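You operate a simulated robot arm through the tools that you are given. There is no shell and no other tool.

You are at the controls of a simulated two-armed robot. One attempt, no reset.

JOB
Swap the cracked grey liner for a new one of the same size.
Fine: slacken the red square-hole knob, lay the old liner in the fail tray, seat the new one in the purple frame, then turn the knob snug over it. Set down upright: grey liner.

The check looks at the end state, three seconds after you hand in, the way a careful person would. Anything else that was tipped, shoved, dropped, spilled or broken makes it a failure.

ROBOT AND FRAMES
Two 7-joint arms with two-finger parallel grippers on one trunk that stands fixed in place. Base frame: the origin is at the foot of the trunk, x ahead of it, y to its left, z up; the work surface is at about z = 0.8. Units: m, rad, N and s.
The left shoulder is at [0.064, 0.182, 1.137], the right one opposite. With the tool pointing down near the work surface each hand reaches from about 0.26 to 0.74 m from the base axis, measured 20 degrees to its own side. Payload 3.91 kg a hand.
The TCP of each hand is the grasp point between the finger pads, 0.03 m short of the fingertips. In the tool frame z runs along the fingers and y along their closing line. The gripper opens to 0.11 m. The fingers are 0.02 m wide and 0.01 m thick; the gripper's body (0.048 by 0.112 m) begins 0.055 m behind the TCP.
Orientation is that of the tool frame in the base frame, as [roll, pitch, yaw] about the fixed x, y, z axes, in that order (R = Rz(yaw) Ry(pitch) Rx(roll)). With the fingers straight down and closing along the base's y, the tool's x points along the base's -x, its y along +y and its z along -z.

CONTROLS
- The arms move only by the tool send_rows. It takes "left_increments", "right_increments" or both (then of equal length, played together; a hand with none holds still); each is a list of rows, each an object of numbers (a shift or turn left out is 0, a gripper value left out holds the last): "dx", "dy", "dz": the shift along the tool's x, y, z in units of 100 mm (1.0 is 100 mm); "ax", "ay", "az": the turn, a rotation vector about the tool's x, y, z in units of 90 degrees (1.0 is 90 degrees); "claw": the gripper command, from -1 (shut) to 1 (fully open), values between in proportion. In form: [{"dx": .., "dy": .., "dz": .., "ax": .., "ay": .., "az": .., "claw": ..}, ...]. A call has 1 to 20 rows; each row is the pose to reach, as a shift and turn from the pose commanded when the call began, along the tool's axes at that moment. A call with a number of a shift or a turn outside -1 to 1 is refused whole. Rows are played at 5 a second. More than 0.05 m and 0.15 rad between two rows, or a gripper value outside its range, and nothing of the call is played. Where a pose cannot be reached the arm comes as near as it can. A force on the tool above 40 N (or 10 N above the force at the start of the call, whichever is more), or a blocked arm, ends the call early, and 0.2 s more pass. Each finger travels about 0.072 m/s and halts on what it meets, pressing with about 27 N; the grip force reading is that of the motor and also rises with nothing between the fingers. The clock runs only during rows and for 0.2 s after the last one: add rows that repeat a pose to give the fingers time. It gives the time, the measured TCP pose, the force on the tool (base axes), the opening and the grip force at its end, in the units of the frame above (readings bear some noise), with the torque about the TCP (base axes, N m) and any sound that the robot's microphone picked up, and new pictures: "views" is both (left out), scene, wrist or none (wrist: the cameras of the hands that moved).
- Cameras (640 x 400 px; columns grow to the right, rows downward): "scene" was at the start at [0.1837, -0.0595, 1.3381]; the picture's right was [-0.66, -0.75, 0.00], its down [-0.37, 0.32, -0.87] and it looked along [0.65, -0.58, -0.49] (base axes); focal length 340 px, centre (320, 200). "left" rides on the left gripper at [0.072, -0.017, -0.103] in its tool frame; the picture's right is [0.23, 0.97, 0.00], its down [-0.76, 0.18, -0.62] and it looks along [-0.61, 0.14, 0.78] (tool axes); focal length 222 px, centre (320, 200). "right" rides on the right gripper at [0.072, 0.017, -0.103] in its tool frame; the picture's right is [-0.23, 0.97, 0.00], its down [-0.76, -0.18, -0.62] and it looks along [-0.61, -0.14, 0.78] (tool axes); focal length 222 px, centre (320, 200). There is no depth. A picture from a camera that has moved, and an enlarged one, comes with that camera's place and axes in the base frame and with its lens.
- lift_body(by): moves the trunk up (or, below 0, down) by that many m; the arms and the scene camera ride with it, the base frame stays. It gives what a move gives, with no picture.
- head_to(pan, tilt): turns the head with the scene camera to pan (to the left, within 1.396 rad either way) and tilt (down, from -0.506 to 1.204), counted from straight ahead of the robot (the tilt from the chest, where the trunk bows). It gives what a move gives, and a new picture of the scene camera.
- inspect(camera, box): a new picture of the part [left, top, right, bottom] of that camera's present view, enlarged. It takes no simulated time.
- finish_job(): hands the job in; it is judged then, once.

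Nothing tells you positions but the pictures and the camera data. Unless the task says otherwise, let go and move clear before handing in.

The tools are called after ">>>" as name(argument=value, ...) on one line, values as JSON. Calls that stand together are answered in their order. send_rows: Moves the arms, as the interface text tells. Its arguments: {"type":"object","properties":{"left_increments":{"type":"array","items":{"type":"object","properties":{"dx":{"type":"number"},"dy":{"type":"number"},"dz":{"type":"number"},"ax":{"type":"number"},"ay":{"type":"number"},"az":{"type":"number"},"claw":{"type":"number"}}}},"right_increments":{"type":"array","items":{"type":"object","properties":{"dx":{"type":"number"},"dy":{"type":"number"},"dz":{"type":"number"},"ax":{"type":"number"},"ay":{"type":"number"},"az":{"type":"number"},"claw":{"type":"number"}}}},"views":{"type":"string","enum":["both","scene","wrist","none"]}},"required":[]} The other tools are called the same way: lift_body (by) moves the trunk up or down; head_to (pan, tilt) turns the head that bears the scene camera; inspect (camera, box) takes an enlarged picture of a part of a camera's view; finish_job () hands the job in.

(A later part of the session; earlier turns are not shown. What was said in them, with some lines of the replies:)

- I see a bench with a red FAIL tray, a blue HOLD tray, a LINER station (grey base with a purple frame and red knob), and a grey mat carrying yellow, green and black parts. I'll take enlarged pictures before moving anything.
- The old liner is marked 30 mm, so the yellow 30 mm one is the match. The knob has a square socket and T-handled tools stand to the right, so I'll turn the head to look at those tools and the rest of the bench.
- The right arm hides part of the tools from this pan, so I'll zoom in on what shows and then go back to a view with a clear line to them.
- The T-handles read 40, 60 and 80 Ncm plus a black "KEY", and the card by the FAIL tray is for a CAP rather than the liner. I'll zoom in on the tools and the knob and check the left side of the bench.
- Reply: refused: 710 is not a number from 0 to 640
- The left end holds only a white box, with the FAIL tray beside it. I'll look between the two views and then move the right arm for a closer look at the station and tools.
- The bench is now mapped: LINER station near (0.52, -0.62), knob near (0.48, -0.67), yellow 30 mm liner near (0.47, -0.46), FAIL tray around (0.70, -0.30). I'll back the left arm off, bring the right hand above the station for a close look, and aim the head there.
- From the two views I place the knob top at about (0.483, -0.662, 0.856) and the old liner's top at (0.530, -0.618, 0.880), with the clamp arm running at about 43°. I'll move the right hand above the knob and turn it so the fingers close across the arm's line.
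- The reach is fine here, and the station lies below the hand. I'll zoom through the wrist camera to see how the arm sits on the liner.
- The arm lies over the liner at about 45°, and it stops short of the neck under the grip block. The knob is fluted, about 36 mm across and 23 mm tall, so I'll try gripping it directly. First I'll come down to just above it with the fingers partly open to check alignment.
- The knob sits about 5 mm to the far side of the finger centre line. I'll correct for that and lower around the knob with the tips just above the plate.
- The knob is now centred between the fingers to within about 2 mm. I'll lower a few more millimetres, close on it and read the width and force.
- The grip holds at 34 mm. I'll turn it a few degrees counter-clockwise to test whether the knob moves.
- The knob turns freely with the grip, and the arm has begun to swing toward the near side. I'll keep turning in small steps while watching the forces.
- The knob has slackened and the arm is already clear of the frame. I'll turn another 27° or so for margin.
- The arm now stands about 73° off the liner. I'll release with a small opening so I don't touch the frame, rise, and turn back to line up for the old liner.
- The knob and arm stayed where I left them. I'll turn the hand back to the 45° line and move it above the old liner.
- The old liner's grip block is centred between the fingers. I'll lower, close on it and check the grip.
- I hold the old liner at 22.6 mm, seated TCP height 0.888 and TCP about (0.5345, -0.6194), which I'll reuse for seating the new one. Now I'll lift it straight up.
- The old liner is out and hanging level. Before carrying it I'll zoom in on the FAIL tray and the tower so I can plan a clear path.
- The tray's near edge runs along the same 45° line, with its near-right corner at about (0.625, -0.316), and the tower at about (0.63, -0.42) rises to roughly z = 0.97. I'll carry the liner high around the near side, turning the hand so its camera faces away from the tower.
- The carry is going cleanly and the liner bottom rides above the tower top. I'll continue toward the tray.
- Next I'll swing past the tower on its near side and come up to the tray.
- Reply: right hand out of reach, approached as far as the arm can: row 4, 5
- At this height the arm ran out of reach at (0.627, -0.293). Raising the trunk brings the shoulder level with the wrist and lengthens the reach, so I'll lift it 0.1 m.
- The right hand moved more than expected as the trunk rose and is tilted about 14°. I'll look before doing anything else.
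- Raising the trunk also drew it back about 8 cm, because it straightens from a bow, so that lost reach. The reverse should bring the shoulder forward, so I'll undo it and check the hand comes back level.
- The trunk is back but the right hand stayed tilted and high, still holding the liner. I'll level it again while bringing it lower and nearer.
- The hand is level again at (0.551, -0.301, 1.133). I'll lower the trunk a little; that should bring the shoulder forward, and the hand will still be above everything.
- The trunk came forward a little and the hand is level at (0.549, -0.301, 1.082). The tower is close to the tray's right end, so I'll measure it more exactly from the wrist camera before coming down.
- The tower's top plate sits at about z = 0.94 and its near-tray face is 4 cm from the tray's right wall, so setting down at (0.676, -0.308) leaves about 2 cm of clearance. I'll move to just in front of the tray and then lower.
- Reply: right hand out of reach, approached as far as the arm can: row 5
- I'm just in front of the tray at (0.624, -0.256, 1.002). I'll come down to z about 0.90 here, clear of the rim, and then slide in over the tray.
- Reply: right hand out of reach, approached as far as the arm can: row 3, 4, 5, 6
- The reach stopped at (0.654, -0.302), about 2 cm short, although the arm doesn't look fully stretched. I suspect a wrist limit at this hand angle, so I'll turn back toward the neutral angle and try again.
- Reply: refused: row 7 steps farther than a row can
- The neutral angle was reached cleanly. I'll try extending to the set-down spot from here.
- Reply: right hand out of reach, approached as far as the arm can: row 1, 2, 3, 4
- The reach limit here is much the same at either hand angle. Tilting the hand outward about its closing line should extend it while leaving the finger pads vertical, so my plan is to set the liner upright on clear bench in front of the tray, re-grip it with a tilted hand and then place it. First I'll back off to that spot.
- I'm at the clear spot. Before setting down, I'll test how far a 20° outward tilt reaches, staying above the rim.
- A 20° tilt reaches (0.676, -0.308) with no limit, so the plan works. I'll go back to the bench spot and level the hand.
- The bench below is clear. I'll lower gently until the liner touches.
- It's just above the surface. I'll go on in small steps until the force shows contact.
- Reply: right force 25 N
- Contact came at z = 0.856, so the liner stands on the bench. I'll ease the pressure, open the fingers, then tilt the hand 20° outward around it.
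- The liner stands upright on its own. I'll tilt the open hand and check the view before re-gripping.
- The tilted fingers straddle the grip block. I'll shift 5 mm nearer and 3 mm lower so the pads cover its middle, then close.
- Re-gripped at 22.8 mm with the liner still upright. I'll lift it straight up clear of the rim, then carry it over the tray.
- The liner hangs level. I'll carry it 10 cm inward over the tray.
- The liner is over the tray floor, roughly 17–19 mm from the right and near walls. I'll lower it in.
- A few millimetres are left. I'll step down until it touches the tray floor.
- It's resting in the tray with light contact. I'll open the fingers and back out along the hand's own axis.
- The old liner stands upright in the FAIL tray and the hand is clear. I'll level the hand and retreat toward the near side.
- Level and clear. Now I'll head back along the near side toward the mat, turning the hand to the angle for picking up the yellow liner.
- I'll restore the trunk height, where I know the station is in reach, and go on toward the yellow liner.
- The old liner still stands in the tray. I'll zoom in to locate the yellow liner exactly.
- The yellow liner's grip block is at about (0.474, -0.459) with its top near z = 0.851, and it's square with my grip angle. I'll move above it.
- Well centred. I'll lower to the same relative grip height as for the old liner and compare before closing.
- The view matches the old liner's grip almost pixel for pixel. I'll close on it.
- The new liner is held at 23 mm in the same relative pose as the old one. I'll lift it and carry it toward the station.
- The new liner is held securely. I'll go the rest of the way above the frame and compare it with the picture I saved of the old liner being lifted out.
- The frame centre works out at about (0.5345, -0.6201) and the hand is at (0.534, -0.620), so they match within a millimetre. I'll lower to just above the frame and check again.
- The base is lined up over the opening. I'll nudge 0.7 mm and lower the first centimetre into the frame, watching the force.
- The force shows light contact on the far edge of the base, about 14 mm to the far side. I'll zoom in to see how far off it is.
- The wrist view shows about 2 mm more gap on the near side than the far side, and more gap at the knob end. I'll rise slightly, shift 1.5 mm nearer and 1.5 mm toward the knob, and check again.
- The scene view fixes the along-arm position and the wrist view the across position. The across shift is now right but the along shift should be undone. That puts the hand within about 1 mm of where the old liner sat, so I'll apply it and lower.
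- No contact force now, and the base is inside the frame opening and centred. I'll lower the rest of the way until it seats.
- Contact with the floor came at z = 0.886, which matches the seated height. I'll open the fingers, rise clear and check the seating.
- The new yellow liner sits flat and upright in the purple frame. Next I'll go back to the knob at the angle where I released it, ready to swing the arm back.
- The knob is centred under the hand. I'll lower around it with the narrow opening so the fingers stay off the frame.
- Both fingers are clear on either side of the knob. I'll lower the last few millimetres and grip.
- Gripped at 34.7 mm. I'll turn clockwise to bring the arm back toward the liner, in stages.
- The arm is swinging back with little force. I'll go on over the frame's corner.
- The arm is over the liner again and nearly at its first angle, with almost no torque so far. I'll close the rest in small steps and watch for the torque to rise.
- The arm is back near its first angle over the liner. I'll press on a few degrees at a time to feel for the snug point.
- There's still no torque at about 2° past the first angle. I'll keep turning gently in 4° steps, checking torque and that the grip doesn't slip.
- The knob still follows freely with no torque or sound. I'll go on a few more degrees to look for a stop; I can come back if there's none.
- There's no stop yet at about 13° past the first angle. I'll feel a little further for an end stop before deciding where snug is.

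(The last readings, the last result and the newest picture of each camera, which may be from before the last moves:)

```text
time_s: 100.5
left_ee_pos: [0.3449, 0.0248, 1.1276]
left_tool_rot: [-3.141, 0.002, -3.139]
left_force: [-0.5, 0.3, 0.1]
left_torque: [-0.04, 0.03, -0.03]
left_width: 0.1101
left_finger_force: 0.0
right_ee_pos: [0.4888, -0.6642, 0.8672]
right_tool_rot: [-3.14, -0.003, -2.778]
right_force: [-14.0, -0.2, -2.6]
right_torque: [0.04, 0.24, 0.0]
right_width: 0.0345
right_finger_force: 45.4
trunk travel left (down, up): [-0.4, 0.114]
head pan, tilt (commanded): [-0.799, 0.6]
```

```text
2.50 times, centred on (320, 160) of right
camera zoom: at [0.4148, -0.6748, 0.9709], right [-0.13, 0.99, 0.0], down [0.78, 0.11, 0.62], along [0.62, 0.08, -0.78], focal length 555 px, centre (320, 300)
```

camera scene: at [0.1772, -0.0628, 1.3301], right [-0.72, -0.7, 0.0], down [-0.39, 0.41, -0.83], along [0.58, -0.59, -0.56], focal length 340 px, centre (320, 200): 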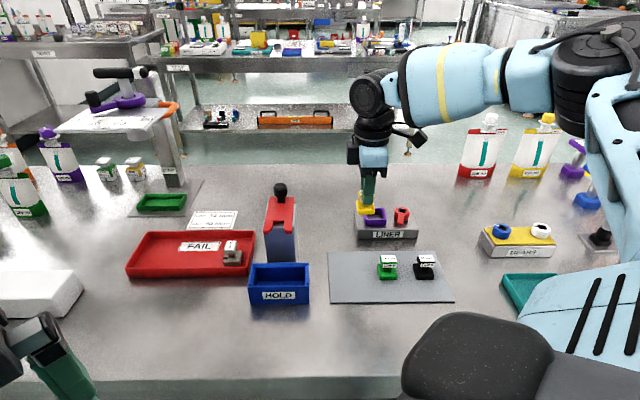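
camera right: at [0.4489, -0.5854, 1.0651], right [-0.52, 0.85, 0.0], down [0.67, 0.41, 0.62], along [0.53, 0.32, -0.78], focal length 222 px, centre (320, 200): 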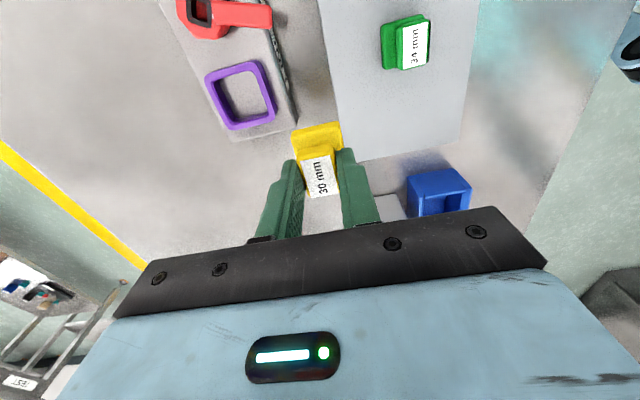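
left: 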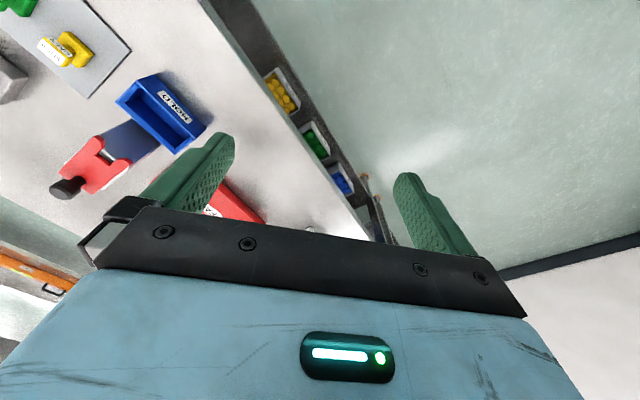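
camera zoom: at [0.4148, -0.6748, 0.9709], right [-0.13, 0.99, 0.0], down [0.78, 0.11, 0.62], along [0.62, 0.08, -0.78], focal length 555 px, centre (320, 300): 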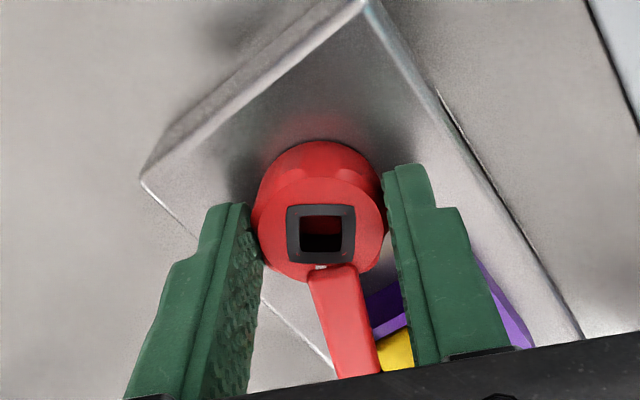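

There's no end stop, so snug must mean the arm bearing on the liner as it did originally. Comparing with the first pictures, the original arm angle corresponds to a hand yaw of about -2.37 to -2.40, so I'll bring it back there.

>>> send_rows(right_increments=[{"az": -0.065, "claw": -1}, {"az": -0.13, "claw": -1}, {"az": -0.195, "claw": -1}, {"az": -0.25, "claw": -1}, {"az": -0.25, "claw": -1}], views="none")

>>> inspect(camera="scene", box=[355, 195, 425, 240])

>>> inspect(camera="right", box=[220, 80, 420, 240])

```text
time_s: 101.8
left_ee_pos: [0.3445, 0.025, 1.1271]
left_tool_rot: [3.142, 0.001, -3.139]
left_force: [-0.1, -0.2, 0.2]
left_torque: [0.01, 0.0, -0.01]
left_width: 0.1099
left_finger_force: 0.1
right_ee_pos: [0.4876, -0.6649, 0.8684]
right_tool_rot: [-3.14, -0.003, -2.381]
right_force: [-13.4, 1.0, -5.6]
right_torque: [0.02, 0.24, 0.03]
right_width: 0.0345
right_finger_force: 45.4
trunk travel left (down, up): [-0.4, 0.114]
head pan, tilt (commanded): [-0.799, 0.6]
```

```text
8.89 times, centred on (390, 218) of scene
camera zoom: at [0.1761, -0.0633, 1.3302], right [-0.72, -0.7, 0.0], down [-0.39, 0.41, -0.83], along [0.58, -0.59, -0.56], focal length 3020 px, centre (-302, 44)
```

zoom: 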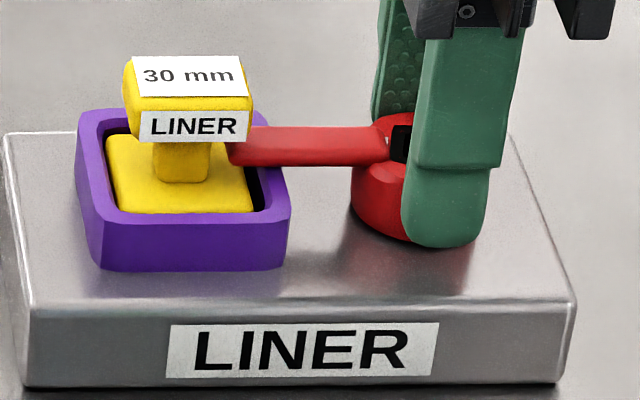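

```text
2.50 times, centred on (320, 160) of right
camera zoom: at [0.4245, -0.7027, 0.9709], right [-0.51, 0.86, 0.0], down [0.68, 0.4, 0.62], along [0.54, 0.31, -0.78], focal length 555 px, centre (320, 300)
```

zoom: 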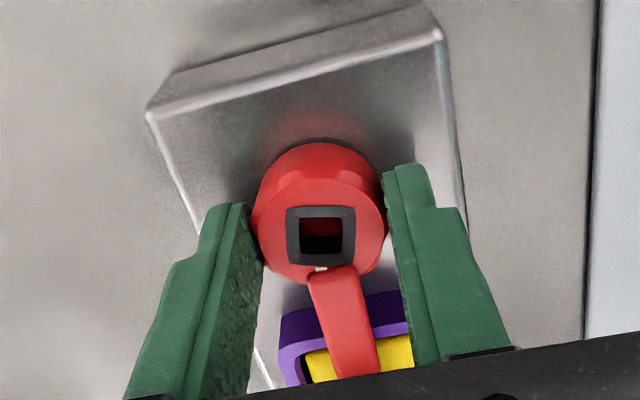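

The arm now matches its original pose within about a pixel, in both angle and height. I'll relieve the small sideways load on the hand before letting go so the release doesn't nudge the knob.

>>> send_rows(right_increments=[{"dx": 0.006, "dy": 0.005, "dz": 0.004, "claw": -1}, {"dx": 0.011, "dy": 0.01, "dz": 0.006, "claw": -1}, {"dx": 0.011, "dy": 0.01, "dz": 0.006, "claw": -1}], views="none")

```text
time_s: 102.5
left_ee_pos: [0.3458, 0.0244, 1.1286]
left_tool_rot: [-3.141, -0.001, -3.139]
left_force: [-0.4, -0.4, -0.7]
left_torque: [0.02, -0.03, 0.02]
left_width: 0.1102
left_finger_force: 0.1
right_ee_pos: [0.4884, -0.6648, 0.8674]
right_tool_rot: [-3.139, -0.002, -2.381]
right_force: [-5.4, -2.1, -2.2]
right_torque: [-0.47, 0.62, 0.01]
right_width: 0.0346
right_finger_force: 44.7
trunk travel left (down, up): [-0.4, 0.114]
head pan, tilt (commanded): [-0.799, 0.6]
```

The side load has dropped. I'll release gently and lift clear, then compare the arm's pose with the original picture.

>>> send_rows(right_increments=[{"claw": -0.3}, {"claw": -0.25}, {"claw": -0.2}, {"claw": -0.15}, {"dz": -0.1, "claw": -0.15}, {"dz": -0.25, "claw": -0.15}, {"dz": -0.5, "claw": -0.15}, {"dz": -0.8, "claw": -0.15}, {"dz": -1.0, "claw": -0.15}, {"dz": -1.0, "claw": -0.15}], views="none")

>>> inspect(camera="scene", box=[355, 195, 425, 240])

>>> inspect(camera="right", box=[260, 40, 400, 170])

```text
time_s: 104.8
left_ee_pos: [0.3451, 0.0239, 1.1275]
left_tool_rot: [3.141, 0.001, -3.14]
left_force: [0.4, -0.7, -0.3]
left_torque: [-0.01, -0.03, 0.01]
left_width: 0.1103
left_finger_force: 0.0
right_ee_pos: [0.4878, -0.662, 0.9679]
right_tool_rot: [-3.139, -0.002, -2.385]
right_force: [0.4, 0.2, 0.0]
right_torque: [0.01, 0.02, -0.01]
right_width: 0.0469
right_finger_force: 0.1
trunk travel left (down, up): [-0.4, 0.114]
head pan, tilt (commanded): [-0.799, 0.6]
```

```text
8.89 times, centred on (390, 218) of scene
camera zoom: at [0.1773, -0.063, 1.3301], right [-0.72, -0.7, 0.0], down [-0.39, 0.41, -0.82], along [0.58, -0.59, -0.57], focal length 3020 px, centre (-302, 44)
```

zoom: 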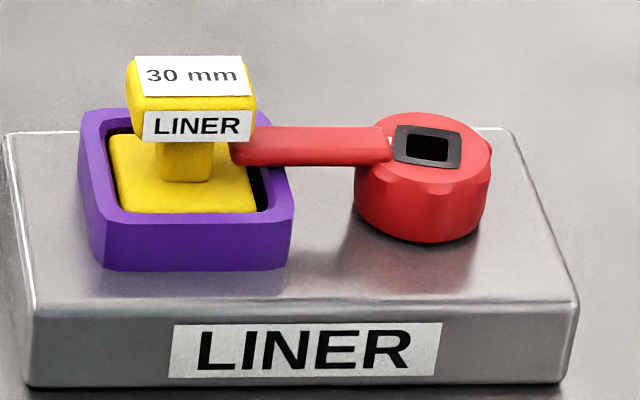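

```text
3.08 times, centred on (330, 105) of right
camera zoom: at [0.4248, -0.7004, 1.0703], right [-0.5, 0.86, 0.0], down [0.68, 0.4, 0.62], along [0.54, 0.31, -0.78], focal length 684 px, centre (289, 492)
```

zoom: 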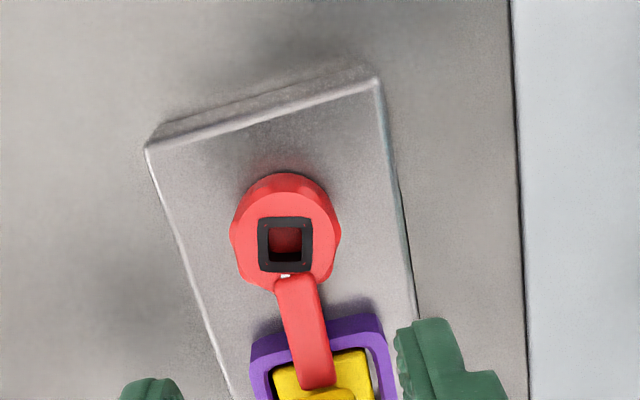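

The station hasn't moved and the knob, arm and liner look the same as in the first picture, now with the new liner. I'll zoom right in on the arm tip and the liner.

>>> inspect(camera="scene", box=[370, 205, 400, 225])

>>> inspect(camera="scene", box=[110, 170, 330, 310])

```text
16.00 times, centred on (385, 215) of scene
camera zoom: at [0.1773, -0.063, 1.3301], right [-0.72, -0.7, 0.0], down [-0.39, 0.41, -0.82], along [0.58, -0.59, -0.57], focal length 5436 px, centre (-720, -40)
```

zoom: 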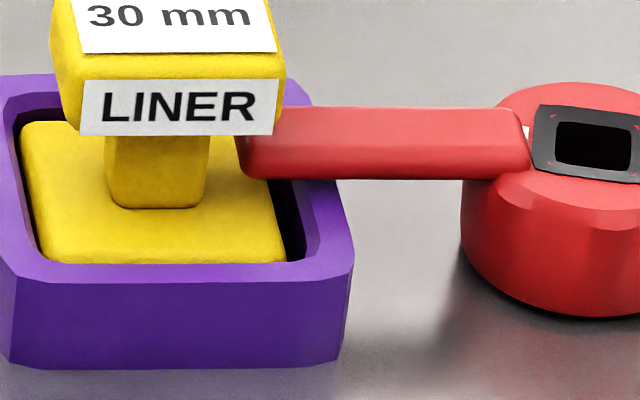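

```text
2.86 times, centred on (220, 240) of scene
camera zoom: at [0.1773, -0.063, 1.3301], right [-0.72, -0.7, 0.0], down [-0.39, 0.41, -0.82], along [0.58, -0.59, -0.57], focal length 971 px, centre (606, 86)
```

zoom: 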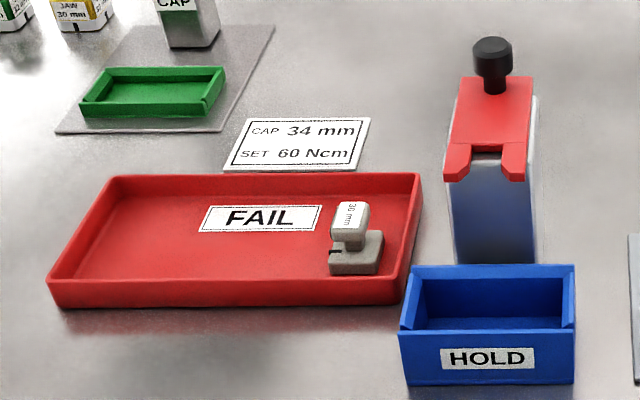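

The old liner stands upright in the FAIL tray, the tower and HOLD box are where they were, and the clamp arm bears over the new liner as it did at the start. I'll move the right hand up and back clear of the bench.

>>> send_rows(right_increments=[{"dz": -0.3}, {"dz": -0.6}, {"dz": -1.0}, {"dz": -1.0}], views="none")

>>> send_rows(right_increments=[{"dx": 0.0, "dy": 0.15, "az": 0.07}, {"dx": 0.0, "dy": 0.3, "az": 0.14}, {"dx": 0.0, "dy": 0.45, "dz": -0.1, "az": 0.21}, {"dx": 0.0, "dy": 0.6, "dz": -0.2, "az": 0.28}, {"dx": 0.0, "dy": 0.75, "dz": -0.3, "az": 0.35}, {"dx": 0.0, "dy": 0.9, "dz": -0.4, "az": 0.42}, {"dx": 0.0, "dy": 0.98, "dz": -0.5, "az": 0.482}, {"dx": 0.0, "dy": 0.98, "dz": -0.5, "az": 0.482}], views="both")

```text
time_s: 105.8
left_ee_pos: [0.3465, 0.0239, 1.127]
left_tool_rot: [3.141, 0.002, -3.14]
left_force: [0.3, 0.0, 0.9]
left_torque: [0.01, -0.04, 0.02]
left_width: 0.1101
left_finger_force: 0.1
right_ee_pos: [0.488, -0.6649, 1.0684]
right_tool_rot: [-3.14, -0.004, -2.385]
right_force: [0.7, -1.2, -0.7]
right_torque: [0.01, 0.0, -0.01]
right_width: 0.0466
right_finger_force: 0.0
trunk travel left (down, up): [-0.4, 0.114]
head pan, tilt (commanded): [-0.799, 0.6]
```

```text
time_s: 107.5
left_ee_pos: [0.3463, 0.0246, 1.1272]
left_tool_rot: [3.141, 0.0, -3.138]
left_force: [-0.2, 0.2, 0.0]
left_torque: [0.0, 0.01, -0.02]
left_width: 0.1099
left_finger_force: 0.0
right_ee_pos: [0.4214, -0.5921, 1.1171]
right_tool_rot: [-3.138, -0.003, 3.141]
right_force: [0.0, -0.1, -0.1]
right_torque: [-0.02, 0.02, 0.01]
right_width: 0.0468
right_finger_force: 0.1
trunk travel left (down, up): [-0.4, 0.114]
head pan, tilt (commanded): [-0.799, 0.6]
camera scene: at [0.1773, -0.063, 1.3301], right [-0.72, -0.7, 0.0], down [-0.39, 0.41, -0.82], along [0.58, -0.59, -0.57], focal length 340 px, centre (320, 200)
camera right: at [0.3486, -0.5751, 1.2197], right [0.23, 0.97, 0.0], down [0.76, -0.18, 0.62], along [0.61, -0.14, -0.78], focal length 222 px, centre (320, 200)
```

scene: 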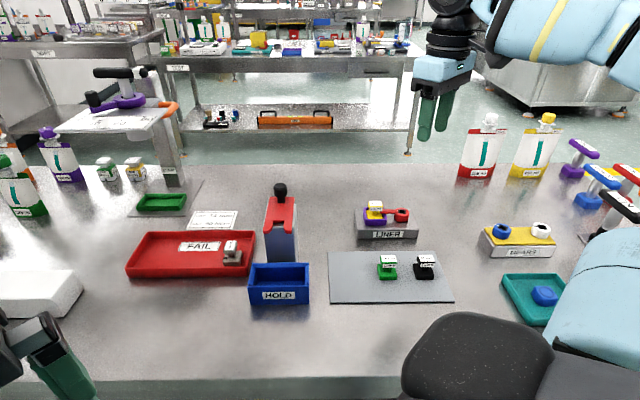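
right: 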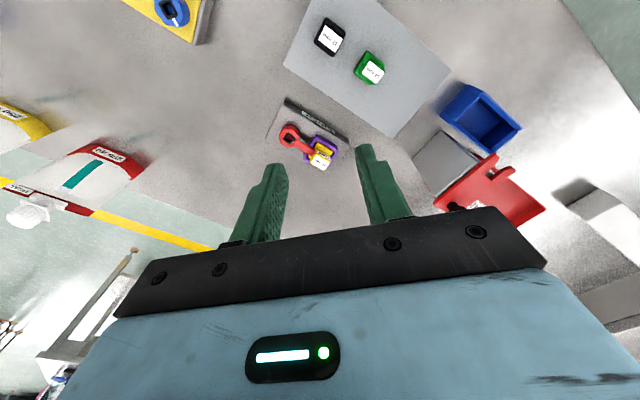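

Everything else on the bench looks untouched. I'll check the arm's angle once more from this steeper view against the one I took at the start.

>>> inspect(camera="right", box=[260, 90, 360, 180])

```text
4.44 times, centred on (310, 135) of right
camera zoom: at [0.3486, -0.5751, 1.2197], right [0.23, 0.97, 0.0], down [0.76, -0.18, 0.62], along [0.61, -0.14, -0.78], focal length 987 px, centre (364, 489)
```

zoom: 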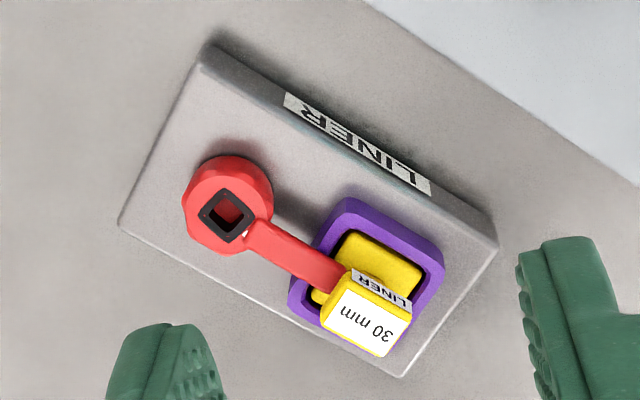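

From this view the arm lies at about 45° over the new liner, agreeing with the original pose. The old liner is upright in the FAIL tray, nothing else has moved, and both hands are empty and clear, so I'm handing in.

>>> finish_job()

```text
The job is handed in.
```

I swapped the liner and handed the job in. The one thing I couldn't confirm is how tight the knob is.

- **Old liner:** the cracked grey 30 mm liner stands upright in the FAIL tray. I first set it down on clear bench in front of the tray and re-gripped it with the hand tilted, because the arm couldn't reach over the tray with the hand straight down.
- **New liner:** the yellow 30 mm liner sits flat in the purple frame. On the way in its base touched the frame edge lightly. I lifted it, shifted a couple of millimetres, and it then seated with no resistance.
- **Knob:** I turned it with the fingers on its outside instead of using the KEY. On the way back I felt no end stop and no rise in torque, even about 24° past the starting angle. So I set the clamp arm back to the angle and height it had at the start, matched from the pictures to within a degree or two. It lies over the new liner as it did over the old one, but nothing I felt proves it is pressing on it.

The last pictures show nothing else on the bench moved or tipped. The trunk is back at its starting height, and both hands are empty and clear.
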